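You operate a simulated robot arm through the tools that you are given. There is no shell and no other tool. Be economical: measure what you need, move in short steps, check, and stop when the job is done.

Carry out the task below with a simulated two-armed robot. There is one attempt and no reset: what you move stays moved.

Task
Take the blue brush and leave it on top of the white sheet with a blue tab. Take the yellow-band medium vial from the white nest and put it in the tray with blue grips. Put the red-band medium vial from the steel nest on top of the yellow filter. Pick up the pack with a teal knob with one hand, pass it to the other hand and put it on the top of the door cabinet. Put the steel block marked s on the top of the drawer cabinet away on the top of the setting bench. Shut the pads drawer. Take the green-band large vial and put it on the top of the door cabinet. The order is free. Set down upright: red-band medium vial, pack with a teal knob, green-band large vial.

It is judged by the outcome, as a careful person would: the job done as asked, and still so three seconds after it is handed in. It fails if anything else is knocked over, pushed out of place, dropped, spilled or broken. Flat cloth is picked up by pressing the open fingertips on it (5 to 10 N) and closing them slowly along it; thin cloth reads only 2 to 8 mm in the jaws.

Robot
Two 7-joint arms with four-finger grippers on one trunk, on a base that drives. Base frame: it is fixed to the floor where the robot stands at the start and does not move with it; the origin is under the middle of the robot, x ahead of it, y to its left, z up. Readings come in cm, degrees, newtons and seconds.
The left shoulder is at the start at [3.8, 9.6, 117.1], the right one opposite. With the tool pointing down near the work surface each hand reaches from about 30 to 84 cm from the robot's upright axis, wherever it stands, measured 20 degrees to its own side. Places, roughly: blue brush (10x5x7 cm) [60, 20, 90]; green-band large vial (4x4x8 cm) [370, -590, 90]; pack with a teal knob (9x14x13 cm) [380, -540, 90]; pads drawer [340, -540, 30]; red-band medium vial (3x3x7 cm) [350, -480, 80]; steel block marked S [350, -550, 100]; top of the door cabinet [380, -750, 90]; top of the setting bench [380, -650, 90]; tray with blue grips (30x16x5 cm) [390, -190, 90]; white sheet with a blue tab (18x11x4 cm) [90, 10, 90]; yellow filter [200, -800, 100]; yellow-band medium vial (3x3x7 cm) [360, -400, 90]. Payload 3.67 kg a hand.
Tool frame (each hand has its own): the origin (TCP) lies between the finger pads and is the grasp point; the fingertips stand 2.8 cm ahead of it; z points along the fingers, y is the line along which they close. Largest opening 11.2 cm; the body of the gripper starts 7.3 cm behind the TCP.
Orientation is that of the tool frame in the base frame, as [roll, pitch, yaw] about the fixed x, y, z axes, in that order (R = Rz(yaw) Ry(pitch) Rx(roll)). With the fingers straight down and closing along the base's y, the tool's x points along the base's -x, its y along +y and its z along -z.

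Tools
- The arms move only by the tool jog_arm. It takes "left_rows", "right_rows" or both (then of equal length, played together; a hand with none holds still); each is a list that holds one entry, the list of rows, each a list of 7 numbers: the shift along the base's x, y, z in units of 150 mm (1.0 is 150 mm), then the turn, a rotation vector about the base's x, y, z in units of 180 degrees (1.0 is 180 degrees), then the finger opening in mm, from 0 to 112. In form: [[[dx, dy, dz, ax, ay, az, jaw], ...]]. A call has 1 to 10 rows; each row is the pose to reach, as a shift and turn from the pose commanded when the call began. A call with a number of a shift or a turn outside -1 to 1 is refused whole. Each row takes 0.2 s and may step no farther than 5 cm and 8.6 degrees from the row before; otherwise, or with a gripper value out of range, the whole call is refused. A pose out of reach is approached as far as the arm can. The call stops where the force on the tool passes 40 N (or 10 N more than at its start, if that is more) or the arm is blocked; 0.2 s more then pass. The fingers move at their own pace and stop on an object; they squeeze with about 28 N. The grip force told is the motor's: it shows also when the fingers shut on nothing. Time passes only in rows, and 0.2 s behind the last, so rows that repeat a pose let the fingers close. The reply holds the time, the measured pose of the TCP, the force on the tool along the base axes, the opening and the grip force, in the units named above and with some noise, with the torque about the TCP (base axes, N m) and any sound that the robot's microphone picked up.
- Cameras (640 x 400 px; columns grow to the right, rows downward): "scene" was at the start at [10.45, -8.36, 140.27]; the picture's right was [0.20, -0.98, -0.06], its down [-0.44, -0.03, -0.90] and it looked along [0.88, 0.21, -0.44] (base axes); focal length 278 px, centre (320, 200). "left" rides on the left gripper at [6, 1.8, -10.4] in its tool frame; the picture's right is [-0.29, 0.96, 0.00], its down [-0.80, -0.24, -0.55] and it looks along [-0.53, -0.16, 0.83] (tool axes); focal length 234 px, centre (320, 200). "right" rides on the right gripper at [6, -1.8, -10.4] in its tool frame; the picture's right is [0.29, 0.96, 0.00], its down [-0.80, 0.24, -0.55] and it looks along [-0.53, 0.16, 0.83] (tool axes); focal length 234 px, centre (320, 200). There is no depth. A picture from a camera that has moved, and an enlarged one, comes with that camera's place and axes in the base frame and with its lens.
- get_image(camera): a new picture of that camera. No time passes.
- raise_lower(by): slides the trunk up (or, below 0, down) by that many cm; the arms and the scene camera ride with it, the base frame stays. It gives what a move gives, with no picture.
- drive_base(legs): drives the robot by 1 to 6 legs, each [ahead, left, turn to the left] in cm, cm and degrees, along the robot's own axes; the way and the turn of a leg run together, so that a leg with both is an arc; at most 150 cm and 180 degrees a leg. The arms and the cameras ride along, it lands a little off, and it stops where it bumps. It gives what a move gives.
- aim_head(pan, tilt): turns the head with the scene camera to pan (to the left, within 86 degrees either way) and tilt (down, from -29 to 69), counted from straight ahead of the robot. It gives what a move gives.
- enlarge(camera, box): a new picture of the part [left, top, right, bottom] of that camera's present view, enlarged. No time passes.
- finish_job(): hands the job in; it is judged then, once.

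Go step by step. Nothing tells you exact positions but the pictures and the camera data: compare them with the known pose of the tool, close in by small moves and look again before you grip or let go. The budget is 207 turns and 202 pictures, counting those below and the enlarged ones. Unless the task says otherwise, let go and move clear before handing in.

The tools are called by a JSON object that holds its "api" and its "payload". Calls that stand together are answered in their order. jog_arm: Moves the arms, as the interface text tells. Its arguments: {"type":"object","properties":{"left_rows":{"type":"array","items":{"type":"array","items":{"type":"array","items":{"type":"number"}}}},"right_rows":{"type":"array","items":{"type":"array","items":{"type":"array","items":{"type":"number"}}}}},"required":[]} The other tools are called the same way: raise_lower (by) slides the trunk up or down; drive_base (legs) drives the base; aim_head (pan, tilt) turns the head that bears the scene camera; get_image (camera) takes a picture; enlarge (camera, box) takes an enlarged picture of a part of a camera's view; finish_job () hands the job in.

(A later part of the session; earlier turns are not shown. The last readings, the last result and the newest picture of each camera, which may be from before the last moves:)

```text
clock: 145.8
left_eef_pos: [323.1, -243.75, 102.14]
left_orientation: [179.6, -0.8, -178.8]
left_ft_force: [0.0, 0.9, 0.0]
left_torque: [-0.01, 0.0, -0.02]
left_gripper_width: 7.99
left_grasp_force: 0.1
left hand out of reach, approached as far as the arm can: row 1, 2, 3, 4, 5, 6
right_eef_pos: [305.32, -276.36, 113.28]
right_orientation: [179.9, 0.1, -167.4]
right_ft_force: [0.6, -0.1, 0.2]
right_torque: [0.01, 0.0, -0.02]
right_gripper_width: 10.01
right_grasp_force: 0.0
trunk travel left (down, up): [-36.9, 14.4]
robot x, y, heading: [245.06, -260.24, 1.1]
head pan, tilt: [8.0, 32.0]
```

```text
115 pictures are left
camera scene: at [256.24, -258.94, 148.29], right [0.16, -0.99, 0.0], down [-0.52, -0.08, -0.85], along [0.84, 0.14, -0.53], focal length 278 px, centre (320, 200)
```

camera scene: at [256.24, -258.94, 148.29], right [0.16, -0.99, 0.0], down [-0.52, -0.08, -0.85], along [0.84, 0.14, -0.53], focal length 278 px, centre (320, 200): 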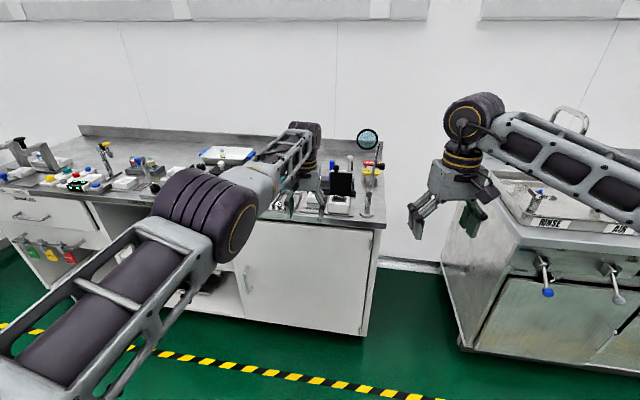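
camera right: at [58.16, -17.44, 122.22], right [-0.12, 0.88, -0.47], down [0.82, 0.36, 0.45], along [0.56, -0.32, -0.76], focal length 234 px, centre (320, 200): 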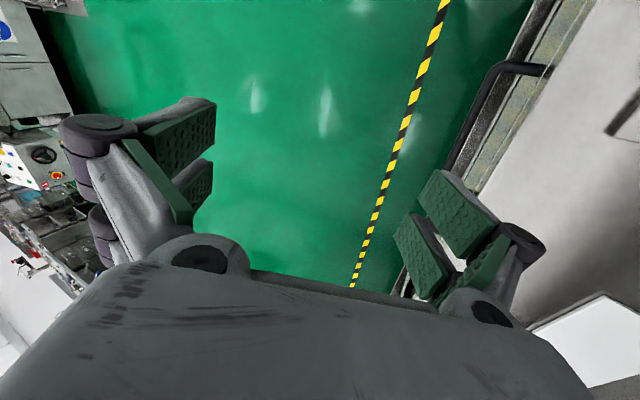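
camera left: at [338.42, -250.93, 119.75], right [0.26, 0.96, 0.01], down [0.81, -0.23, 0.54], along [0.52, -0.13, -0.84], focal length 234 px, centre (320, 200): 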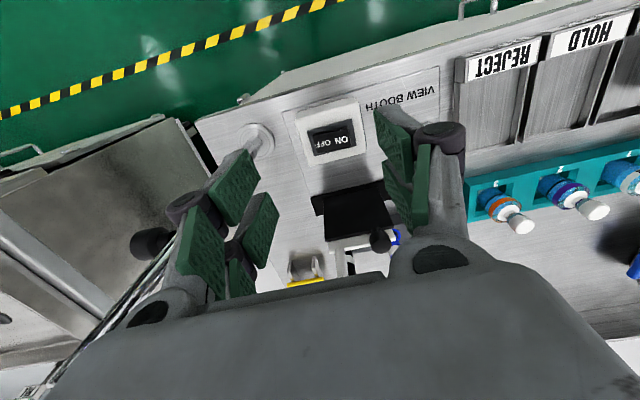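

{"api": "jog_arm", "payload": {"left_rows": [[[-0.2, 0.2, 0.1, 0, 0, 0.04, 80], [-0.4, 0.4, 0.2, 0, 0, 0.08, 80], [-0.6, 0.6, 0.3, 0, 0, 0.12, 80], [-0.8, 0.8, 0.4, 0, 0, 0.16, 80], [-1.0, 1.0, 0.5, 0, 0, 0.2, 80], [-1.0, 1.0, 0.6, 0, 0, 0.2, 80], [-1.0, 1.0, 0.6, 0, 0, 0.2, 80]]]}}

{"api": "get_image", "payload": {"camera": "scene"}}

```text
clock: 147.4
left_eef_pos: [322.85, -227.73, 111.93]
left_orientation: [179.5, -0.9, -142.8]
left_ft_force: [1.3, 0.1, 0.3]
left_torque: [0.01, 0.02, -0.01]
left_gripper_width: 8.01
left_grasp_force: 0.0
left hand out of reach, approached as far as the arm can: row 1, 2, 3, 4, 5, 6, 7
right_eef_pos: [305.39, -276.29, 113.32]
right_orientation: [179.9, 0.0, -167.4]
right_ft_force: [0.0, 0.3, 0.3]
right_torque: [-0.01, -0.03, -0.02]
right_gripper_width: 9.99
right_grasp_force: 0.1
trunk travel left (down, up): [-36.9, 14.4]
robot x, y, heading: [245.32, -260.28, 0.8]
head pan, tilt: [8.0, 32.0]
```

```text
114 pictures are left
camera scene: at [256.25, -258.91, 148.29], right [0.16, -0.99, 0.0], down [-0.52, -0.08, -0.85], along [0.84, 0.14, -0.53], focal length 278 px, centre (320, 200)
```

scene: 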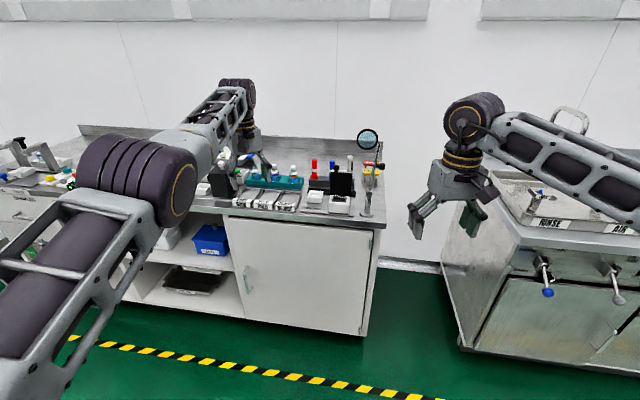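

{"api": "jog_arm", "payload": {"left_rows": [[[0.2, 0, 0, 0, 0, 0, 80], [0.4, 0, 0, 0, 0, 0, 80], [0.6, 0, 0, 0, 0, 0, 80], [0.8, 0, 0, 0, 0, 0, 80], [1.0, 0, 0, 0, 0, 0, 80], [1.0, 0, 0, 0, 0, 0, 80]]]}}

```text
clock: 148.8
left_eef_pos: [323.12, -229.41, 110.86]
left_orientation: [179.6, -0.7, -142.9]
left_ft_force: [0.3, 0.1, -0.5]
left_torque: [0.01, 0.03, 0.03]
left_gripper_width: 8.01
left_grasp_force: 0.0
left hand out of reach, approached as far as the arm can: row 1, 2, 3, 4, 5, 6
right_eef_pos: [305.41, -276.31, 113.31]
right_orientation: [179.8, -0.1, -167.4]
right_ft_force: [0.2, 0.1, -0.2]
right_torque: [0.0, 0.0, 0.04]
right_gripper_width: 10.03
right_grasp_force: 0.0
trunk travel left (down, up): [-36.9, 14.4]
robot x, y, heading: [245.25, -260.32, 1.2]
head pan, tilt: [8.0, 32.0]
```

{"api": "jog_arm", "payload": {"left_rows": [[[0, 0, 0, 0, -0.04, 0, 80], [0, 0, 0, 0, -0.08, 0, 80], [0, 0, 0, 0, -0.12, 0, 80], [0, 0, 0, 0, -0.16, 0, 80], [0, 0, 0, 0, -0.2, 0, 80], [0, 0, 0, 0, -0.2, 0, 80]]]}}

```text
clock: 150.2
left_eef_pos: [335.83, -228.77, 112.83]
left_orientation: [-157.6, 26.4, -137.6]
left_ft_force: [0.6, -0.1, -0.2]
left_torque: [-0.01, 0.0, -0.01]
left_gripper_width: 8.0
left_grasp_force: 0.0
left hand out of reach, approached as far as the arm can: row 1, 2, 3, 4, 5, 6
right_eef_pos: [305.41, -276.3, 113.29]
right_orientation: [179.9, -0.1, -167.4]
right_ft_force: [-0.4, 0.5, -0.8]
right_torque: [-0.01, -0.01, 0.01]
right_gripper_width: 9.99
right_grasp_force: 0.1
trunk travel left (down, up): [-36.9, 14.4]
robot x, y, heading: [245.17, -260.35, 1.2]
head pan, tilt: [8.0, 32.0]
```

{"api": "jog_arm", "payload": {"left_rows": [[[0, 0, 0, 0, 0.04, 0, 80], [0, 0, 0, 0, 0.08, 0, 80], [0.2, 0, 0, 0, 0.12, 0, 80], [0.4, 0, 0, 0, 0.16, 0, 80], [0.6, 0, 0, 0, 0.2, 0, 80], [0.8, 0, 0, 0, 0.2, 0, 80], [1.0, 0, 0, 0, 0.2, 0, 80]]]}}

{"api": "jog_arm", "payload": {"left_rows": [[[-0.2, 0, 0, 0, 0, 0, 80], [-0.4, 0, 0, 0, 0, 0, 80], [-0.6, 0, 0, 0, 0, 0, 80], [-0.8, 0, 0, 0, 0, 0, 80], [-1.0, 0, 0, 0, 0, 0, 80]]]}}

{"api": "jog_arm", "payload": {"left_rows": [[[-0.2, 0, 0, 0, 0, 0, 80], [-0.4, 0, 0, 0, 0, 0, 80], [-0.6, 0, 0, 0, 0, 0, 80], [-0.8, 0, 0, 0, 0, 0, 80], [-1.0, 0, 0, 0, 0, 0, 80]]]}}

```text
clock: 151.8
left_eef_pos: [323.17, -228.91, 110.48]
left_orientation: [179.6, -0.8, -142.7]
left_ft_force: [-0.5, 0.6, 0.4]
left_torque: [-0.03, 0.03, 0.01]
left_gripper_width: 8.01
left_grasp_force: 0.2
left hand out of reach, approached as far as the arm can: row 1, 2, 3, 4, 5, 6, 7
right_eef_pos: [305.48, -276.14, 113.27]
right_orientation: [179.9, 0.0, -167.3]
right_ft_force: [-0.6, -0.8, -0.2]
right_torque: [-0.03, 0.02, 0.03]
right_gripper_width: 10.0
right_grasp_force: 0.1
trunk travel left (down, up): [-36.9, 14.4]
robot x, y, heading: [245.1, -260.58, 1.2]
head pan, tilt: [8.0, 32.0]
```

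```text
clock: 153.0
left_eef_pos: [322.77, -228.09, 111.95]
left_orientation: [179.7, -0.8, -142.7]
left_ft_force: [0.2, -0.1, -1.0]
left_torque: [-0.03, 0.02, 0.0]
left_gripper_width: 8.01
left_grasp_force: 0.0
left hand out of reach, approached as far as the arm can: row 1, 2, 3, 4, 5
right_eef_pos: [305.48, -276.3, 113.33]
right_orientation: [179.9, 0.0, -167.4]
right_ft_force: [0.1, 0.2, -0.5]
right_torque: [-0.02, 0.01, 0.03]
right_gripper_width: 9.98
right_grasp_force: 0.1
trunk travel left (down, up): [-36.9, 14.4]
robot x, y, heading: [245.3, -260.42, 1.3]
head pan, tilt: [8.0, 32.0]
```

```text
clock: 154.2
left_eef_pos: [322.55, -226.95, 112.75]
left_orientation: [179.6, -0.8, -142.8]
left_ft_force: [-0.5, 0.0, 0.3]
left_torque: [-0.05, 0.0, -0.04]
left_gripper_width: 8.0
left_grasp_force: 0.1
left hand out of reach, approached as far as the arm can: row 1, 2, 3, 4, 5
right_eef_pos: [305.49, -276.29, 113.26]
right_orientation: [179.9, 0.2, -167.4]
right_ft_force: [0.7, -0.3, 0.5]
right_torque: [-0.03, 0.02, -0.01]
right_gripper_width: 10.01
right_grasp_force: 0.0
trunk travel left (down, up): [-36.9, 14.4]
robot x, y, heading: [245.06, -260.5, 1.3]
head pan, tilt: [8.0, 32.0]
```

{"api": "jog_arm", "payload": {"left_rows": [[[0, -0.3, 0, 0, 0, 0, 80], [0, -0.6, 0, 0, 0, 0, 80], [0, -0.9, 0, 0, 0, 0, 80], [0, -0.9, -0.3, 0, 0, 0, 80], [0, -0.9, -0.6, 0, 0, 0, 80], [0, -0.9, -0.3, 0, 0, 0, 80], [0, -0.9, 0, 0, 0, 0, 80], [0, -0.9, 0.3, 0, 0, 0, 80], [0, -0.9, 0.6, 0, 0, 0, 80]]]}}

{"api": "get_image", "payload": {"camera": "scene"}}

```text
clock: 156.2
left_eef_pos: [320.65, -240.61, 121.45]
left_orientation: [179.6, -0.8, -142.8]
left_ft_force: [-0.4, -0.3, -0.8]
left_torque: [0.01, -0.01, 0.0]
left_gripper_width: 8.04
left_grasp_force: 0.1
left hand out of reach, approached as far as the arm can: row 1, 2, 3, 4, 5, 6, 7, 9
right_eef_pos: [305.42, -276.37, 113.33]
right_orientation: [179.8, 0.0, -167.5]
right_ft_force: [-0.2, 0.4, -0.1]
right_torque: [0.0, -0.04, -0.01]
right_gripper_width: 10.01
right_grasp_force: 0.1
trunk travel left (down, up): [-36.9, 14.4]
robot x, y, heading: [245.2, -260.15, 1.4]
head pan, tilt: [8.0, 32.0]
```

```text
113 pictures are left
camera scene: at [256.13, -258.94, 148.31], right [0.16, -0.99, 0.0], down [-0.52, -0.08, -0.85], along [0.84, 0.14, -0.53], focal length 278 px, centre (320, 200)
```

scene: 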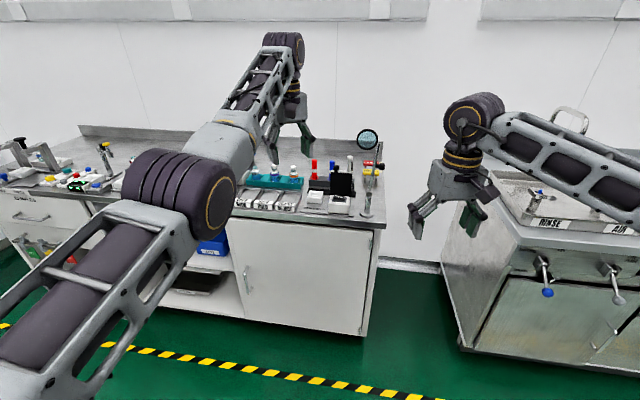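

{"api": "jog_arm", "payload": {"left_rows": [[[0, -0.1, 0.2, 0, 0, -0.04, 80], [0, -0.2, 0.4, 0, 0, -0.08, 80], [-0.1, -0.3, 0.6, 0, 0, -0.12, 80], [-0.3, -0.3, 0.6, 0, 0, -0.16, 80], [-0.5, -0.3, 0.6, 0, 0, -0.2, 80], [-0.7, -0.3, 0.6, 0, 0, -0.2, 80], [-0.9, -0.3, 0.6, 0, 0, -0.2, 80]]]}}

{"api": "get_image", "payload": {"camera": "scene"}}

```text
clock: 157.8
left_eef_pos: [316.41, -246.29, 132.43]
left_orientation: [179.7, -0.8, -178.9]
left_ft_force: [0.1, 0.6, -0.2]
left_torque: [-0.01, 0.03, 0.01]
left_gripper_width: 7.99
left_grasp_force: 0.0
left hand out of reach, approached as far as the arm can: row 1, 2, 3, 4, 5, 6, 7
right_eef_pos: [305.51, -276.31, 113.37]
right_orientation: [179.9, -0.2, -167.3]
right_ft_force: [0.0, 0.3, 0.6]
right_torque: [-0.02, 0.01, 0.02]
right_gripper_width: 10.01
right_grasp_force: 0.2
trunk travel left (down, up): [-36.9, 14.4]
robot x, y, heading: [245.62, -260.26, 1.1]
head pan, tilt: [8.0, 32.0]
```

```text
112 pictures are left
camera scene: at [256.31, -258.93, 148.28], right [0.16, -0.99, 0.0], down [-0.52, -0.08, -0.85], along [0.84, 0.14, -0.53], focal length 278 px, centre (320, 200)
```

scene: 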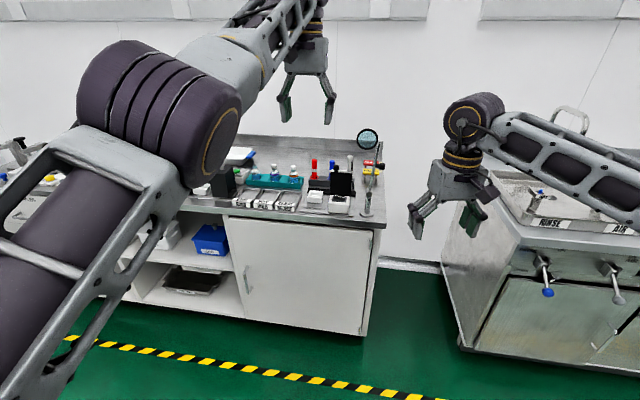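

{"api": "jog_arm", "payload": {"left_rows": [[[-0.3, 0, 0, 0, 0, 0, 80], [-0.6, 0, 0, 0, 0, 0, 80], [-0.9, 0, 0, 0, 0, 0, 80]]]}}

{"api": "jog_arm", "payload": {"left_rows": [[[-0.3, 0, 0, 0, 0, 0, 80], [-0.6, 0, 0, 0, 0, 0, 80], [-0.9, 0, 0, 0, 0, 0, 80]]]}}

{"api": "jog_arm", "payload": {"left_rows": [[[-0.3, 0, 0, 0, 0, 0, 80], [-0.6, 0, 0, 0, 0, 0, 80], [-0.9, 0, 0, 0, 0, 0, 80]]]}}

{"api": "get_image", "payload": {"camera": "scene"}}

```text
clock: 158.6
left_eef_pos: [316.48, -246.25, 132.52]
left_orientation: [179.6, -0.7, -178.8]
left_ft_force: [0.4, 0.0, -1.2]
left_torque: [0.0, -0.01, -0.02]
left_gripper_width: 7.96
left_grasp_force: 0.1
left hand out of reach, approached as far as the arm can: row 1, 2, 3
right_eef_pos: [305.42, -276.38, 113.27]
right_orientation: [179.9, -0.1, -167.3]
right_ft_force: [-0.8, 0.7, 1.1]
right_torque: [-0.01, 0.01, 0.02]
right_gripper_width: 10.01
right_grasp_force: 0.0
trunk travel left (down, up): [-36.9, 14.4]
robot x, y, heading: [245.32, -260.02, 1.4]
head pan, tilt: [8.0, 32.0]
```

```text
clock: 159.4
left_eef_pos: [316.44, -246.28, 132.42]
left_orientation: [179.7, -0.8, -178.8]
left_ft_force: [-0.6, 0.4, -0.9]
left_torque: [0.02, 0.01, -0.01]
left_gripper_width: 8.0
left_grasp_force: 0.1
left hand out of reach, approached as far as the arm can: row 1, 2, 3
right_eef_pos: [305.37, -276.44, 113.41]
right_orientation: [180.0, 0.0, -167.4]
right_ft_force: [0.4, 0.7, -0.6]
right_torque: [0.0, -0.05, -0.02]
right_gripper_width: 10.0
right_grasp_force: 0.1
trunk travel left (down, up): [-36.9, 14.4]
robot x, y, heading: [245.31, -260.41, 1.0]
head pan, tilt: [8.0, 32.0]
```

```text
clock: 160.2
left_eef_pos: [316.49, -246.31, 132.43]
left_orientation: [179.6, -0.7, -178.8]
left_ft_force: [0.1, 0.5, 0.0]
left_torque: [0.03, -0.01, -0.03]
left_gripper_width: 7.98
left_grasp_force: 0.1
left hand out of reach, approached as far as the arm can: row 1, 2, 3
right_eef_pos: [305.46, -276.4, 113.32]
right_orientation: [179.9, -0.1, -167.4]
right_ft_force: [-0.1, -0.4, 0.6]
right_torque: [0.01, 0.02, -0.04]
right_gripper_width: 10.03
right_grasp_force: 0.2
trunk travel left (down, up): [-36.9, 14.4]
robot x, y, heading: [245.47, -260.6, 1.1]
head pan, tilt: [8.0, 32.0]
```

```text
111 pictures are left
camera scene: at [256.26, -258.94, 148.29], right [0.16, -0.99, 0.0], down [-0.52, -0.08, -0.85], along [0.84, 0.14, -0.53], focal length 278 px, centre (320, 200)
```

scene: 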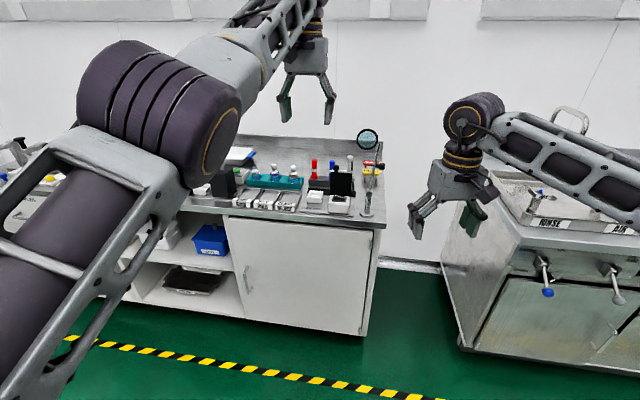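

The arm seems locked at full stretch. I'll try nudging outward, then flexing perpendicular while coming back, first up then down.

{"api": "jog_arm", "payload": {"left_rows": [[[0.2, 0, 0, 0, 0, 0, 80], [0.2, 0, 0, 0, 0, 0, 80], [0.1, 0, -0.3, 0, 0, 0, 80], [-0.05, 0, -0.58, 0, 0, 0, 80], [-0.2, 0, -0.85, 0, 0, 0, 80], [-0.4, 0, -1.0, 0, 0, 0, 80]]]}}

{"api": "jog_arm", "payload": {"left_rows": [[[0.2, 0, 0, 0, 0, 0, 80], [0.2, 0, 0, 0, 0, 0, 80], [0.1, -0.3, 0, 0, 0, 0, 80], [-0.05, -0.58, 0, 0, 0, 0, 80], [-0.2, -0.85, 0, 0, 0, 0, 80], [-0.4, -1.0, 0, 0, 0, 0, 80]]]}}

{"api": "jog_arm", "payload": {"left_rows": [[[0.2, 0, 0, 0, 0, 0, 80], [0.2, 0, 0, 0, 0, 0, 80], [0.1, 0.3, 0, 0, 0, 0, 80], [-0.05, 0.58, 0, 0, 0, 0, 80], [-0.2, 0.85, 0, 0, 0, 0, 80], [-0.4, 1.0, 0, 0, 0, 0, 80]]]}}

```text
clock: 161.6
left_eef_pos: [320.58, -247.24, 119.54]
left_orientation: [179.6, -1.0, -178.8]
left_ft_force: [0.2, 0.9, 0.1]
left_torque: [0.0, 0.01, 0.02]
left_gripper_width: 7.96
left_grasp_force: 0.2
left hand out of reach, approached as far as the arm can: row 1, 2, 4, 5, 6
right_eef_pos: [305.55, -276.34, 113.22]
right_orientation: [180.0, 0.0, -167.3]
right_ft_force: [0.3, 0.9, -0.7]
right_torque: [0.02, 0.01, 0.0]
right_gripper_width: 9.99
right_grasp_force: 0.1
trunk travel left (down, up): [-36.9, 14.4]
robot x, y, heading: [245.23, -260.06, 1.0]
head pan, tilt: [8.0, 32.0]
```

```text
clock: 163.0
left_eef_pos: [315.63, -263.39, 120.11]
left_orientation: [179.5, -0.8, -178.8]
left_ft_force: [-0.1, 0.0, -0.2]
left_torque: [0.04, -0.04, 0.0]
left_gripper_width: 8.0
left_grasp_force: 0.0
left hand out of reach, approached as far as the arm can: row 1, 2, 3, 4, 6
right_eef_pos: [305.32, -276.46, 113.34]
right_orientation: [179.8, -0.1, -167.4]
right_ft_force: [0.6, 0.6, 0.2]
right_torque: [0.02, -0.03, -0.01]
right_gripper_width: 10.01
right_grasp_force: 0.1
trunk travel left (down, up): [-36.9, 14.4]
robot x, y, heading: [245.36, -260.0, 1.1]
head pan, tilt: [8.0, 32.0]
```

```text
clock: 164.4
left_eef_pos: [317.19, -258.54, 120.16]
left_orientation: [179.7, -0.8, -178.8]
left_ft_force: [0.0, 0.6, -0.4]
left_torque: [-0.03, 0.04, 0.02]
left_gripper_width: 8.0
left_grasp_force: 0.0
left hand out of reach, approached as far as the arm can: row 1, 2, 4, 5, 6
right_eef_pos: [305.54, -276.23, 113.29]
right_orientation: [-180.0, 0.0, -167.4]
right_ft_force: [0.4, -0.7, -0.2]
right_torque: [0.0, 0.0, -0.01]
right_gripper_width: 10.0
right_grasp_force: 0.0
trunk travel left (down, up): [-36.9, 14.4]
robot x, y, heading: [245.2, -260.42, 1.1]
head pan, tilt: [8.0, 32.0]
```

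{"api": "aim_head", "payload": {"pan": 45, "tilt": 25}}

{"api": "get_image", "payload": {"camera": "scene"}}

{"api": "get_image", "payload": {"camera": "right"}}

```text
clock: 165.4
left_eef_pos: [317.04, -258.73, 120.18]
left_orientation: [179.7, -0.8, -178.8]
left_ft_force: [-0.4, -1.1, 1.0]
left_torque: [-0.03, 0.02, 0.0]
left_gripper_width: 8.0
left_grasp_force: 0.0
right_eef_pos: [305.46, -276.37, 113.27]
right_orientation: [179.9, 0.0, -167.3]
right_ft_force: [0.1, -0.2, 0.5]
right_torque: [-0.03, -0.01, 0.01]
right_gripper_width: 10.01
right_grasp_force: 0.1
trunk travel left (down, up): [-36.9, 14.4]
robot x, y, heading: [245.67, -260.37, 1.2]
head pan, tilt: [45.0, 25.0]
```

```text
110 pictures are left
camera scene: at [253.81, -253.72, 149.4], right [0.72, -0.69, 0.0], down [-0.29, -0.3, -0.91], along [0.63, 0.65, -0.42], focal length 278 px, centre (320, 200)
```

scene: 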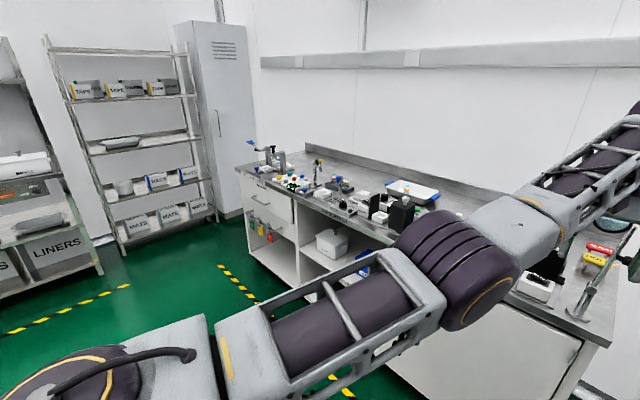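

```text
109 pictures are left
camera right: at [299.97, -279.47, 123.69], right [-0.49, 0.87, 0.0], down [0.73, 0.41, 0.55], along [0.48, 0.27, -0.83], focal length 234 px, centre (320, 200)
```

right: 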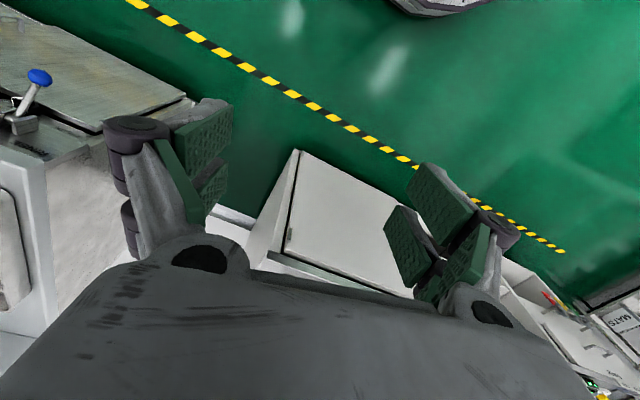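

{"api": "jog_arm", "payload": {"left_rows": [[[0, 0, 0, 0, -0.045, 0, 80], [0, 0, 0, 0, -0.09, 0, 80], [0, 0, 0, 0, -0.135, 0, 80], [0, 0, 0, 0, -0.18, 0, 80], [0, 0, 0, 0, -0.225, 0, 80], [0, 0, 0, 0, -0.27, 0, 80], [0, 0, 0, 0, -0.315, 0, 80], [0, 0, 0, 0, -0.36, 0, 80], [0, 0, 0, 0, -0.4, 0, 80]]]}}

{"api": "jog_arm", "payload": {"left_rows": [[[-0.3, 0, 0, 0, 0, 0, 80], [-0.6, 0, 0, 0, 0, 0, 80], [-0.9, 0, 0, 0, 0, 0, 80]]]}}

{"api": "get_image", "payload": {"camera": "scene"}}

```text
clock: 167.4
left_eef_pos: [317.15, -258.45, 119.96]
left_orientation: [-176.6, 71.2, -176.2]
left_ft_force: [0.1, 0.4, 0.0]
left_torque: [-0.03, 0.03, -0.02]
left_gripper_width: 8.02
left_grasp_force: 0.0
right_eef_pos: [305.42, -276.34, 113.2]
right_orientation: [179.9, 0.0, -167.4]
right_ft_force: [-0.3, 0.3, 0.1]
right_torque: [-0.02, 0.01, -0.01]
right_gripper_width: 10.01
right_grasp_force: 0.1
trunk travel left (down, up): [-36.9, 14.4]
robot x, y, heading: [245.6, -260.12, 0.9]
head pan, tilt: [45.0, 25.0]
```

```text
clock: 168.2
left_eef_pos: [303.48, -258.54, 119.98]
left_orientation: [-176.7, 71.3, -176.3]
left_ft_force: [0.0, 0.8, 0.7]
left_torque: [0.01, -0.01, 0.01]
left_gripper_width: 7.98
left_grasp_force: 0.0
right_eef_pos: [305.44, -276.35, 113.24]
right_orientation: [180.0, 0.1, -167.4]
right_ft_force: [0.2, 0.1, 0.1]
right_torque: [0.0, -0.02, 0.03]
right_gripper_width: 10.0
right_grasp_force: 0.1
trunk travel left (down, up): [-36.9, 14.4]
robot x, y, heading: [245.38, -260.1, 1.2]
head pan, tilt: [45.0, 25.0]
```

```text
108 pictures are left
camera scene: at [253.65, -253.75, 149.41], right [0.72, -0.69, 0.0], down [-0.29, -0.3, -0.91], along [0.63, 0.65, -0.42], focal length 278 px, centre (320, 200)
```

scene: 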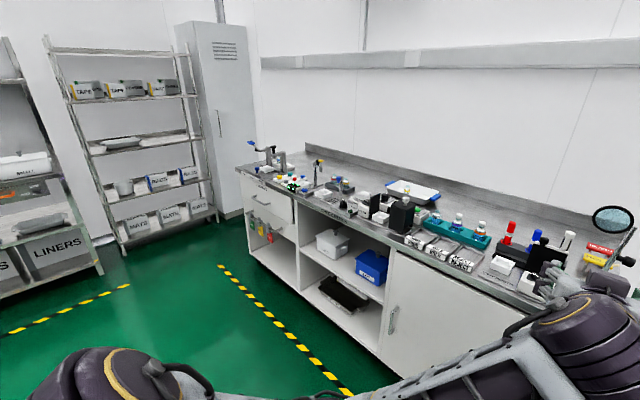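

Escaped the lock. I'll move the hand left and bring it back upright.

{"api": "jog_arm", "payload": {"left_rows": [[[-0.05, 0.2, 0, 0, 0.045, 0, 80], [-0.1, 0.4, 0, 0, 0.09, 0, 80], [-0.15, 0.6, 0, 0, 0.135, 0, 80], [-0.2, 0.8, 0, 0, 0.18, 0, 80], [-0.25, 1.0, 0, 0, 0.225, 0, 80], [-0.3, 1.0, 0, 0, 0.27, 0, 80], [-0.3, 1.0, 0, 0, 0.315, 0, 80], [-0.3, 1.0, 0, 0, 0.36, 0, 80], [-0.3, 1.0, 0, 0, 0.4, 0, 80]]]}}

{"api": "aim_head", "payload": {"pan": 0, "tilt": 32}}

{"api": "get_image", "payload": {"camera": "scene"}}

```text
clock: 169.4
left_eef_pos: [305.15, -238.74, 112.7]
left_orientation: [172.3, 33.5, -179.0]
left_ft_force: [0.0, -0.2, 0.1]
left_torque: [0.0, 0.02, -0.01]
left_gripper_width: 7.99
left_grasp_force: 0.1
left hand out of reach, approached as far as the arm can: row 4, 5
right_eef_pos: [305.66, -276.16, 113.21]
right_orientation: [-180.0, -0.1, -167.3]
right_ft_force: [0.5, 0.4, -0.1]
right_torque: [0.0, -0.01, 0.0]
right_gripper_width: 10.0
right_grasp_force: 0.0
trunk travel left (down, up): [-36.9, 14.4]
robot x, y, heading: [245.48, -260.19, 1.2]
head pan, tilt: [45.0, 25.0]
stopped in row 5 (left hand): the arm was blocked; the commanded pose is now the measured one
```

```text
clock: 170.5
left_eef_pos: [304.94, -238.91, 112.71]
left_orientation: [172.1, 33.5, -179.0]
left_ft_force: [-0.2, -0.4, -0.3]
left_torque: [0.01, 0.02, -0.03]
left_gripper_width: 8.0
left_grasp_force: 0.1
right_eef_pos: [305.42, -276.32, 113.17]
right_orientation: [180.0, 0.1, -167.4]
right_ft_force: [-0.6, -0.1, -0.1]
right_torque: [0.0, -0.01, -0.01]
right_gripper_width: 10.02
right_grasp_force: 0.0
trunk travel left (down, up): [-36.9, 14.4]
robot x, y, heading: [245.31, -260.21, 1.1]
head pan, tilt: [0.0, 32.0]
```

```text
107 pictures are left
camera scene: at [256.37, -260.16, 148.29], right [0.02, -1.0, 0.0], down [-0.53, -0.01, -0.85], along [0.85, 0.02, -0.53], focal length 278 px, centre (320, 200)
```

scene: 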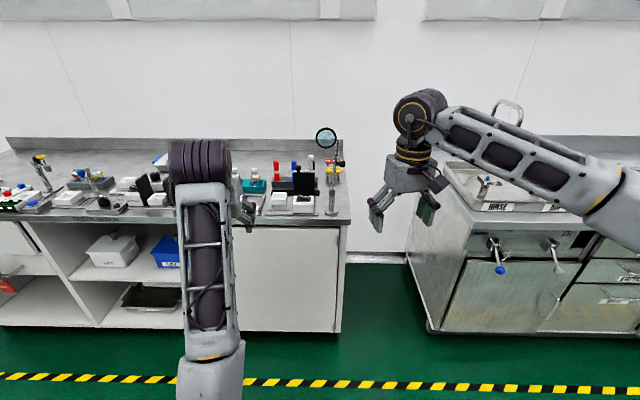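

{"api": "jog_arm", "payload": {"left_rows": [[[0.05, 0.1, 0.1, 0, 0, 0, 80], [0.1, 0.2, 0.2, 0, 0, 0, 80], [0.15, 0.3, 0.3, -0.01, 0.03, 0, 80], [0.2, 0.4, 0.4, -0.02, 0.06, 0, 80], [0.2, 0.5, 0.5, 0.02, 0.09, 0, 80], [0.2, 0.6, 0.5, 0.03, 0.12, 0, 80], [0.2, 0.6, 0.5, 0.04, 0.15, 0, 80], [0.2, 0.6, 0.5, 0.04, 0.185, 0, 80]]]}}

{"api": "get_image", "payload": {"camera": "scene"}}

```text
refused: row 5 steps farther than a row can; nothing moved
```

```text
106 pictures are left
camera scene: at [256.37, -260.16, 148.29], right [0.02, -1.0, 0.0], down [-0.53, -0.01, -0.85], along [0.85, 0.02, -0.53], focal length 278 px, centre (320, 200)
```

scene: 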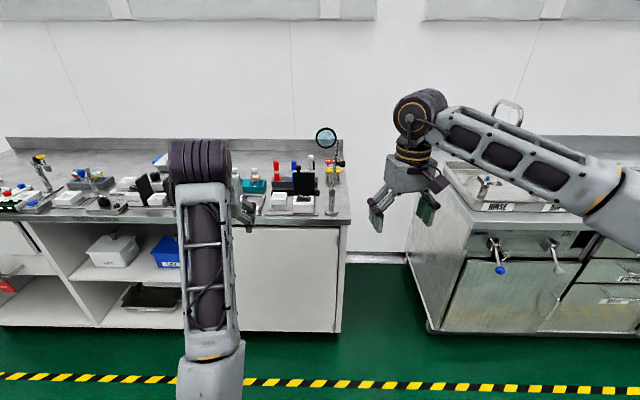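

{"api": "jog_arm", "payload": {"left_rows": [[[0.05, 0.1, 0.1, 0, 0, 0, 80], [0.1, 0.2, 0.2, 0, 0, 0, 80], [0.15, 0.3, 0.3, 0, 0.03, 0, 80], [0.2, 0.4, 0.4, 0, 0.06, 0, 80], [0.2, 0.5, 0.5, 0, 0.09, 0, 80], [0.2, 0.6, 0.5, 0, 0.12, 0, 80], [0.2, 0.6, 0.5, 0, 0.15, 0, 80], [0.2, 0.6, 0.5, 0, 0.185, 0, 80]]]}}

{"api": "get_image", "payload": {"camera": "scene"}}

```text
clock: 172.3
left_eef_pos: [313.85, -226.33, 120.08]
left_orientation: [171.7, 0.1, -179.3]
left_ft_force: [-0.1, -0.7, -0.4]
left_torque: [0.0, -0.02, 0.01]
left_gripper_width: 8.01
left_grasp_force: 0.1
left hand out of reach, approached as far as the arm can: row 3, 4, 5, 6, 7, 8
right_eef_pos: [305.49, -276.35, 113.3]
right_orientation: [179.9, 0.1, -167.4]
right_ft_force: [-0.5, 0.5, 0.0]
right_torque: [0.0, -0.02, 0.01]
right_gripper_width: 9.98
right_grasp_force: 0.0
trunk travel left (down, up): [-36.9, 14.4]
robot x, y, heading: [245.54, -260.36, 1.4]
head pan, tilt: [0.0, 32.0]
```

```text
105 pictures are left
camera scene: at [256.33, -260.22, 148.3], right [0.02, -1.0, 0.0], down [-0.53, -0.01, -0.85], along [0.85, 0.02, -0.53], focal length 278 px, centre (320, 200)
```

scene: 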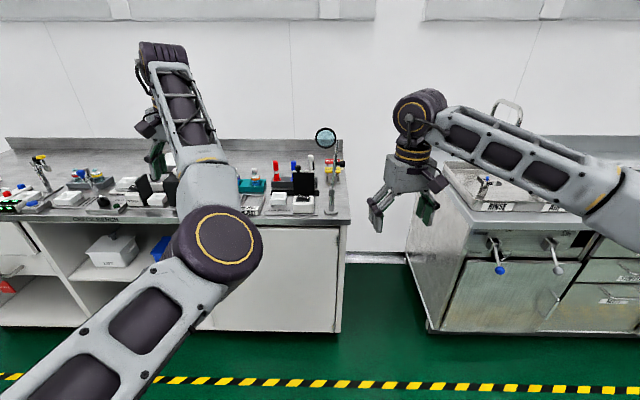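

The left elbow is flipped inward. I'll move both hands to the right to make room and let the left elbow swing back out.

{"api": "jog_arm", "payload": {"left_rows": [[[-0.1, -0.2, 0, -0.01, 0, 0, 80], [-0.2, -0.4, 0, -0.02, 0, 0, 80], [-0.3, -0.6, 0, -0.03, 0, 0, 80], [-0.4, -0.8, 0, -0.046, 0, 0, 80], [-0.4, -1.0, 0, -0.046, 0, 0, 80]]], "right_rows": [[[0, -0.2, 0, 0, 0, 0, 80], [0, -0.4, 0, 0, 0, 0, 80], [0, -0.6, 0, 0, 0, 0, 80], [0, -0.8, 0, 0, 0, 0, 80], [0, -1.0, 0, 0, 0, 0, 80]]]}}

{"api": "get_image", "payload": {"camera": "scene"}}

```text
clock: 173.5
left_eef_pos: [318.07, -236.66, 121.67]
left_orientation: [179.8, 0.1, -179.1]
left_ft_force: [-0.6, -0.4, -0.6]
left_torque: [0.06, 0.02, 0.02]
left_gripper_width: 8.0
left_grasp_force: 0.1
left hand out of reach, approached as far as the arm can: row 1, 2, 3, 4, 5
right_eef_pos: [305.47, -291.35, 113.26]
right_orientation: [179.9, 0.0, -167.4]
right_ft_force: [0.2, -0.4, 0.6]
right_torque: [0.04, 0.03, 0.0]
right_gripper_width: 7.99
right_grasp_force: 0.1
trunk travel left (down, up): [-36.9, 14.4]
robot x, y, heading: [245.76, -260.24, 1.2]
head pan, tilt: [0.0, 32.0]
```

```text
104 pictures are left
camera scene: at [256.33, -260.35, 148.29], right [0.02, -1.0, 0.0], down [-0.53, -0.01, -0.85], along [0.85, 0.02, -0.53], focal length 278 px, centre (320, 200)
```

scene: 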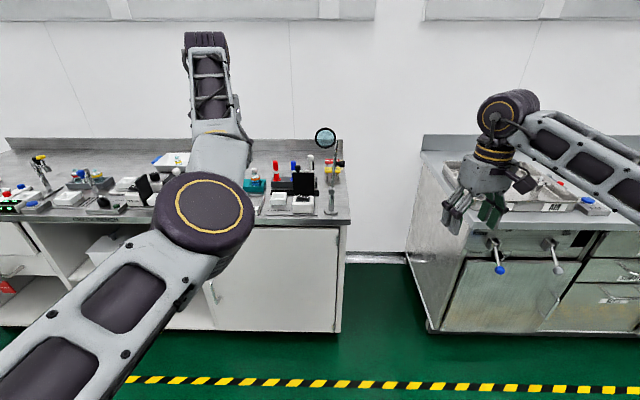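

{"api": "jog_arm", "payload": {"left_rows": [[[0.15, 0.2, 0, 0, -0.04, 0, 80], [0.3, 0.4, 0, 0, -0.08, 0, 80], [0.5, 0.6, 0, 0, -0.12, 0, 80], [0.7, 0.8, 0, 0, -0.16, 0, 80], [0.9, 1.0, 0, 0, -0.2, 0, 80], [1.0, 1.0, 0, 0, -0.24, 0, 80], [1.0, 1.0, 0, 0, -0.28, 0, 80]]]}}

{"api": "get_image", "payload": {"camera": "scene"}}

```text
clock: 175.1
left_eef_pos: [332.56, -221.28, 121.53]
left_orientation: [-179.2, 50.6, -178.7]
left_ft_force: [0.7, -0.2, 0.4]
left_torque: [0.02, 0.01, 0.02]
left_gripper_width: 8.0
left_grasp_force: 0.1
right_eef_pos: [305.52, -291.35, 113.3]
right_orientation: [179.9, 0.0, -167.4]
right_ft_force: [0.0, -0.3, -0.7]
right_torque: [-0.03, 0.01, -0.01]
right_gripper_width: 7.99
right_grasp_force: 0.0
trunk travel left (down, up): [-36.9, 14.4]
robot x, y, heading: [245.4, -260.25, 1.2]
head pan, tilt: [0.0, 32.0]
```

```text
103 pictures are left
camera scene: at [256.35, -260.16, 148.29], right [0.02, -1.0, 0.0], down [-0.53, -0.01, -0.85], along [0.85, 0.02, -0.53], focal length 278 px, centre (320, 200)
```

scene: 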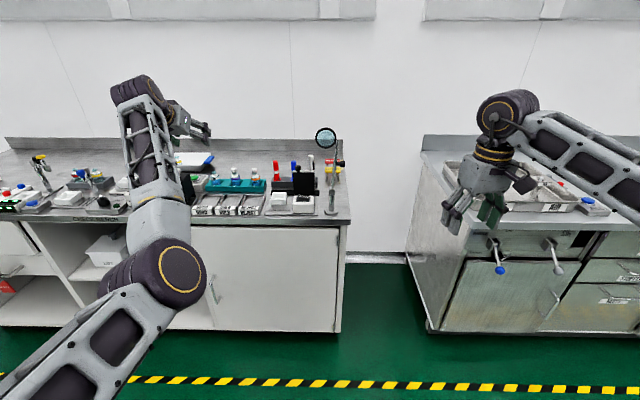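

{"api": "jog_arm", "payload": {"left_rows": [[[0.25, 0, 0, 0, 0, 0, 80], [0.5, 0, 0, 0, 0, 0, 80], [0.7, 0, 0, 0, 0, 0, 80], [0.7, -0.3, 0, 0, 0, 0, 80], [0.6, -0.6, 0, 0, 0, 0, 80], [0.4, -0.85, 0, 0, 0, 0, 80], [0.15, -1.0, 0, 0, 0, 0, 80], [-0.15, -1.0, 0, 0, 0, 0, 80]]]}}

{"api": "get_image", "payload": {"camera": "scene"}}

```text
clock: 176.9
left_eef_pos: [330.21, -236.28, 121.69]
left_orientation: [-179.2, 50.6, -178.7]
left_ft_force: [-0.6, 0.6, -0.1]
left_torque: [-0.01, 0.08, -0.06]
left_gripper_width: 8.01
left_grasp_force: 0.6
left hand out of reach, approached as far as the arm can: row 2, 3, 4, 5
right_eef_pos: [305.35, -291.2, 113.37]
right_orientation: [179.9, 0.1, -167.4]
right_ft_force: [-0.1, -0.1, 0.3]
right_torque: [0.0, 0.0, 0.02]
right_gripper_width: 8.01
right_grasp_force: 0.1
trunk travel left (down, up): [-36.9, 14.4]
robot x, y, heading: [245.31, -260.27, 1.5]
head pan, tilt: [0.0, 32.0]
```

```text
102 pictures are left
camera scene: at [256.17, -260.15, 148.33], right [0.02, -1.0, 0.0], down [-0.53, -0.01, -0.85], along [0.85, 0.02, -0.53], focal length 278 px, centre (320, 200)
```

scene: 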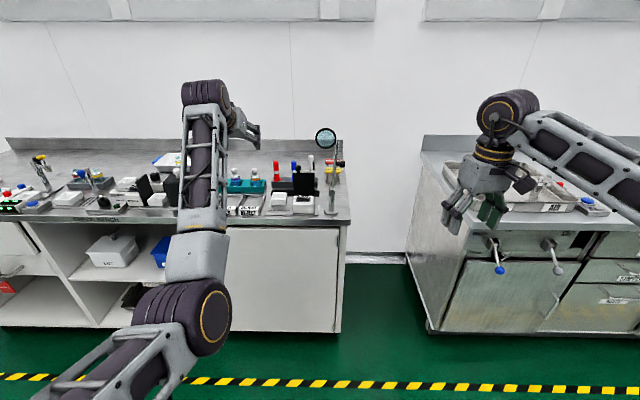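

{"api": "jog_arm", "payload": {"left_rows": [[[0, -0.3, 0, 0, 0, 0, 80], [-0.1, -0.6, 0, 0, 0, 0, 80], [-0.25, -0.85, 0, 0, 0, 0, 80], [-0.5, -1.0, 0, 0, 0, 0, 80], [-0.8, -1.0, 0, 0, 0, 0, 80], [-1.0, -1.0, 0, 0, 0, 0, 80]]]}}

{"api": "get_image", "payload": {"camera": "scene"}}

```text
clock: 178.3
left_eef_pos: [315.44, -251.14, 121.43]
left_orientation: [-179.2, 50.6, -178.6]
left_ft_force: [0.0, 0.3, 0.7]
left_torque: [-0.01, 0.0, 0.03]
left_gripper_width: 8.0
left_grasp_force: 0.0
right_eef_pos: [305.48, -291.23, 113.33]
right_orientation: [179.9, -0.1, -167.4]
right_ft_force: [0.5, 0.7, -0.6]
right_torque: [0.02, 0.0, 0.0]
right_gripper_width: 8.0
right_grasp_force: 0.1
trunk travel left (down, up): [-36.9, 14.4]
robot x, y, heading: [245.52, -260.04, 1.0]
head pan, tilt: [0.0, 32.0]
```

```text
101 pictures are left
camera scene: at [256.31, -260.18, 148.29], right [0.02, -1.0, 0.0], down [-0.53, -0.01, -0.85], along [0.85, 0.02, -0.53], focal length 278 px, centre (320, 200)
```

scene: 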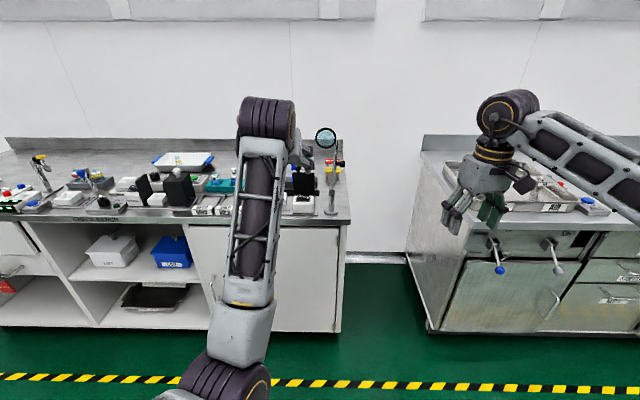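

{"api": "jog_arm", "payload": {"left_rows": [[[-0.15, -0.2, 0.1, 0, 0, 0, 80], [-0.3, -0.4, 0.2, 0, 0, 0, 80], [-0.45, -0.6, 0.3, 0, 0.0, 0, 80], [-0.6, -0.7, 0.4, 0, 0.0, 0, 80], [-0.8, -0.7, 0.5, 0, 0, 0, 80]]], "right_rows": [[[0, -0.2, 0, 0, 0, 0, 80], [0, -0.4, 0, 0, 0, 0, 80], [0, -0.6, 0, 0, 0, 0, 80], [0, -0.6, 0, 0, 0, 0, 80], [0, -0.6, 0, 0, 0, 0, 80]]]}}

{"api": "get_image", "payload": {"camera": "scene"}}

```text
clock: 179.5
left_eef_pos: [304.16, -259.93, 129.61]
left_orientation: [179.7, 52.2, -177.6]
left_ft_force: [0.2, -0.3, 0.0]
left_torque: [-0.03, 0.01, -0.02]
left_gripper_width: 8.03
left_grasp_force: 0.1
right_eef_pos: [305.34, -300.16, 113.4]
right_orientation: [180.0, -0.1, -167.4]
right_ft_force: [0.2, -0.1, 0.0]
right_torque: [0.02, -0.02, 0.01]
right_gripper_width: 8.0
right_grasp_force: 0.1
trunk travel left (down, up): [-36.9, 14.4]
robot x, y, heading: [245.22, -260.15, 1.3]
head pan, tilt: [0.0, 32.0]
```

```text
100 pictures are left
camera scene: at [256.25, -260.15, 148.3], right [0.02, -1.0, 0.0], down [-0.53, -0.01, -0.85], along [0.85, 0.02, -0.53], focal length 278 px, centre (320, 200)
```

scene: 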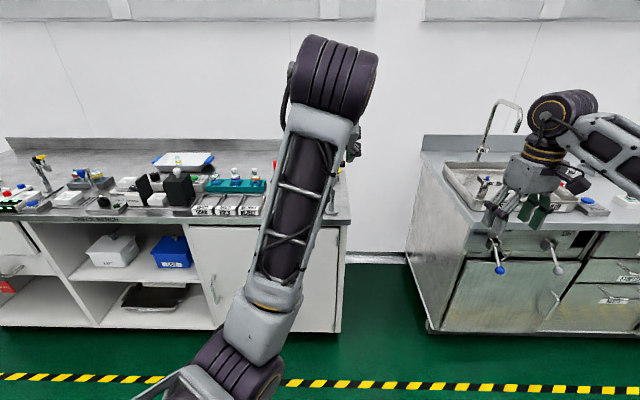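

{"api": "jog_arm", "payload": {"left_rows": [[[0, -0.1, -0.2, 0, 0.02, 0, 80], [0, -0.15, -0.4, 0, 0.04, 0, 80], [0, -0.2, -0.6, 0, 0.06, 0, 80], [0, -0.2, -0.8, 0, 0.08, 0, 80], [0, -0.2, -1.0, 0, 0.1, 0, 80]]]}}

{"api": "get_image", "payload": {"camera": "scene"}}

```text
clock: 180.9
left_eef_pos: [306.18, -259.66, 113.02]
left_orientation: [175.2, 34.7, -177.5]
left_ft_force: [-0.3, -0.7, 0.7]
left_torque: [0.0, 0.01, 0.01]
left_gripper_width: 8.01
left_grasp_force: 0.1
left hand out of reach, approached as far as the arm can: row 1, 2, 3, 4, 5
right_eef_pos: [305.33, -300.09, 113.41]
right_orientation: [179.9, 0.0, -167.4]
right_ft_force: [0.3, 0.2, -0.1]
right_torque: [0.0, 0.01, 0.03]
right_gripper_width: 7.98
right_grasp_force: 0.1
trunk travel left (down, up): [-36.9, 14.4]
robot x, y, heading: [245.2, -260.32, 1.2]
head pan, tilt: [0.0, 32.0]
stopped in row 5 (left hand): the arm was blocked; the commanded pose is now the measured one
```

```text
99 pictures are left
camera scene: at [256.34, -260.2, 148.29], right [0.02, -1.0, 0.0], down [-0.53, -0.01, -0.85], along [0.85, 0.02, -0.53], focal length 278 px, centre (320, 200)
```

scene: 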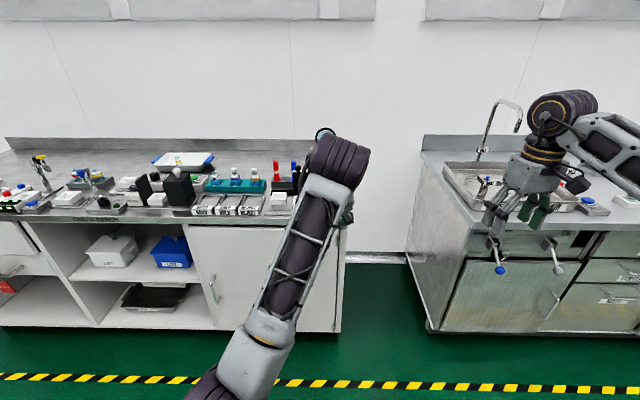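

{"api": "jog_arm", "payload": {"left_rows": [[[0, 0, 0.25, 0, -0.02, -0.02, 80], [0, 0, 0.5, 0, -0.04, -0.06, 80], [0, -0.15, 0.75, 0, -0.06, -0.1, 80], [0, -0.3, 1.0, 0, -0.08, -0.14, 80], [0, -0.6, 1.0, 0, -0.08, -0.18, 80], [0, -0.8, 1.0, 0, -0.08, -0.22, 80], [0, -1.0, 1.0, 0, -0.08, -0.26, 80]]], "right_rows": [[[0, -0.2, 0, 0, 0, 0, 80], [0, -0.4, 0, 0, 0, 0, 80], [0, -0.6, 0, 0, 0, 0, 80], [0, -0.8, 0, 0, 0, 0, 80], [0, -0.9, 0, 0, 0, 0, 80], [0, -0.9, 0, 0, 0, 0, 80], [0, -0.9, 0, 0, 0, 0, 80]]]}}

{"api": "get_image", "payload": {"camera": "scene"}}

```text
clock: 182.5
left_eef_pos: [306.83, -274.12, 127.57]
left_orientation: [167.3, 46.9, 130.7]
left_ft_force: [0.0, 0.2, -0.3]
left_torque: [0.0, 0.01, -0.02]
left_gripper_width: 8.01
left_grasp_force: 0.1
right_eef_pos: [303.47, -307.23, 111.9]
right_orientation: [179.9, 0.0, -167.6]
right_ft_force: [0.0, -0.8, -1.0]
right_torque: [0.01, 0.02, 0.03]
right_gripper_width: 7.98
right_grasp_force: 0.1
right hand out of reach, approached as far as the arm can: row 2, 3, 4, 5, 6, 7
trunk travel left (down, up): [-36.9, 14.4]
robot x, y, heading: [245.32, -260.38, 1.0]
head pan, tilt: [0.0, 32.0]
```

```text
98 pictures are left
camera scene: at [256.3, -260.27, 148.29], right [0.02, -1.0, 0.0], down [-0.53, -0.01, -0.85], along [0.85, 0.02, -0.53], focal length 278 px, centre (320, 200)
```

scene: 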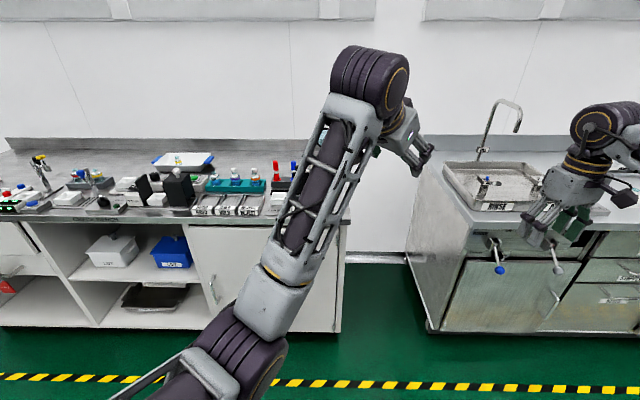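

{"api": "jog_arm", "payload": {"left_rows": [[[0.1, -0.05, -0.2, 0, 0, 0, 80], [0.2, -0.1, -0.4, 0, 0, 0, 80], [0.3, -0.15, -0.6, 0, 0, 0, 80], [0.4, -0.2, -0.8, 0, 0, 0, 80], [0.4, -0.2, -1.0, 0, 0, 0, 80]]], "right_rows": [[[0, 0.05, 0.1, 0, 0, 0, 80], [0, 0.1, 0.2, 0, 0, 0, 80], [0, 0.15, 0.3, 0, 0, 0, 80], [0, 0.2, 0.3, 0, 0, 0, 80], [0, 0.2, 0.3, 0, 0, 0, 80]]]}}

{"api": "get_image", "payload": {"camera": "scene"}}

```text
clock: 183.7
left_eef_pos: [312.11, -278.07, 112.94]
left_orientation: [168.2, 47.5, 130.5]
left_ft_force: [0.1, -0.3, -0.6]
left_torque: [-0.03, 0.0, 0.04]
left_gripper_width: 8.01
left_grasp_force: 0.0
right_eef_pos: [303.51, -303.97, 116.58]
right_orientation: [179.9, 0.0, -167.4]
right_ft_force: [-0.1, 1.4, -0.5]
right_torque: [-0.01, -0.04, -0.02]
right_gripper_width: 8.01
right_grasp_force: 0.0
trunk travel left (down, up): [-36.9, 14.4]
robot x, y, heading: [244.9, -260.16, 1.2]
head pan, tilt: [0.0, 32.0]
```

```text
97 pictures are left
camera scene: at [256.35, -260.18, 148.29], right [0.02, -1.0, 0.0], down [-0.53, -0.01, -0.85], along [0.85, 0.02, -0.53], focal length 278 px, centre (320, 200)
```

scene: 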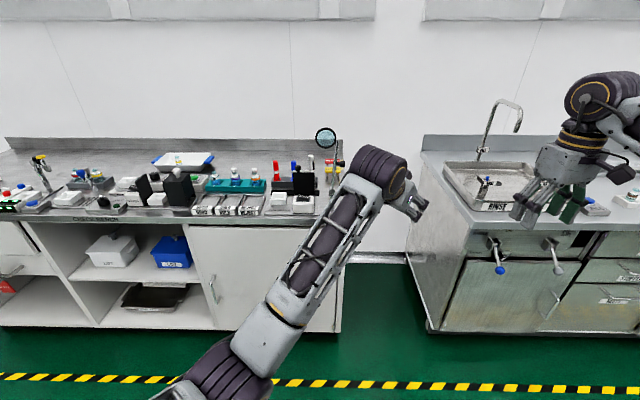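

{"api": "jog_arm", "payload": {"left_rows": [[[-0.1, 0, 0, 0.028, 0.024, 0.01, 80], [-0.2, 0.0, 0, 0.056, 0.048, 0.02, 80], [-0.3, 0.0, 0, 0.084, 0.072, 0.03, 80], [-0.4, 0.0, 0, 0.112, 0.096, 0.04, 80], [-0.5, 0.0, 0, 0.14, 0.12, 0.05, 80], [-0.6, 0, 0, 0.17, 0.142, 0.06, 80]]]}}

{"api": "get_image", "payload": {"camera": "scene"}}

```text
clock: 185.1
left_eef_pos: [303.0, -277.75, 113.0]
left_orientation: [164.1, 7.9, 140.0]
left_ft_force: [-0.2, -0.1, 0.2]
left_torque: [-0.05, 0.0, -0.01]
left_gripper_width: 8.01
left_grasp_force: 0.2
right_eef_pos: [303.39, -304.1, 116.59]
right_orientation: [179.8, 0.0, -167.4]
right_ft_force: [-0.3, 0.1, 0.0]
right_torque: [0.02, 0.04, 0.0]
right_gripper_width: 8.0
right_grasp_force: 0.0
trunk travel left (down, up): [-36.9, 14.4]
robot x, y, heading: [245.39, -260.03, 1.4]
head pan, tilt: [0.0, 32.0]
```

```text
96 pictures are left
camera scene: at [256.42, -260.13, 148.29], right [0.02, -1.0, 0.0], down [-0.53, -0.01, -0.85], along [0.85, 0.02, -0.53], focal length 278 px, centre (320, 200)
```

scene: 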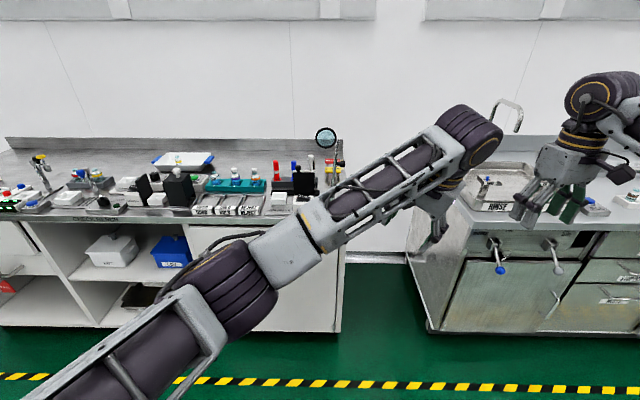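

{"api": "jog_arm", "payload": {"left_rows": [[[-0.05, 0.1, 0, -0.007, 0.015, 0.03, 80], [-0.1, 0.2, 0, -0.014, 0.03, 0.06, 80], [-0.15, 0.35, 0, -0.021, 0.045, 0.09, 80], [-0.2, 0.5, 0, -0.028, 0.06, 0.12, 80], [-0.2, 0.7, 0, -0.035, 0.075, 0.15, 80], [-0.2, 0.9, 0, -0.041, 0.09, 0.18, 80]]], "right_rows": [[[0, 0.1, 0, 0, 0, 0, 80], [0, 0.2, 0, 0, 0, 0, 80], [0, 0.3, 0, 0, 0, 0, 80], [0, 0.4, 0, 0, 0, 0, 80], [0, 0.5, 0, 0, 0, 0, 80], [0, 0.6, 0, 0, 0, 0, 80]]]}}

{"api": "get_image", "payload": {"camera": "scene"}}

```text
clock: 186.5
left_eef_pos: [300.02, -264.24, 112.99]
left_orientation: [177.3, -4.1, 172.8]
left_ft_force: [-0.2, 0.7, -0.4]
left_torque: [-0.02, 0.01, 0.02]
left_gripper_width: 8.02
left_grasp_force: 0.0
right_eef_pos: [303.69, -294.83, 116.42]
right_orientation: [-180.0, -0.1, -167.5]
right_ft_force: [0.1, 0.1, -0.4]
right_torque: [0.01, 0.03, 0.02]
right_gripper_width: 8.01
right_grasp_force: 0.2
trunk travel left (down, up): [-36.9, 14.4]
robot x, y, heading: [245.5, -260.15, 1.0]
head pan, tilt: [0.0, 32.0]
```

```text
95 pictures are left
camera scene: at [256.4, -259.94, 148.29], right [0.02, -1.0, 0.0], down [-0.53, -0.01, -0.85], along [0.85, 0.02, -0.53], focal length 278 px, centre (320, 200)
```

scene: 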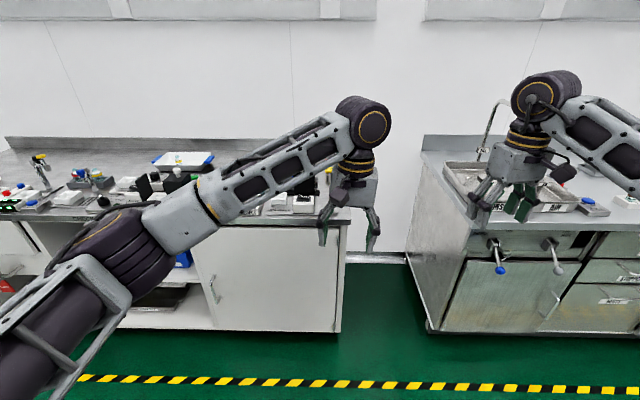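

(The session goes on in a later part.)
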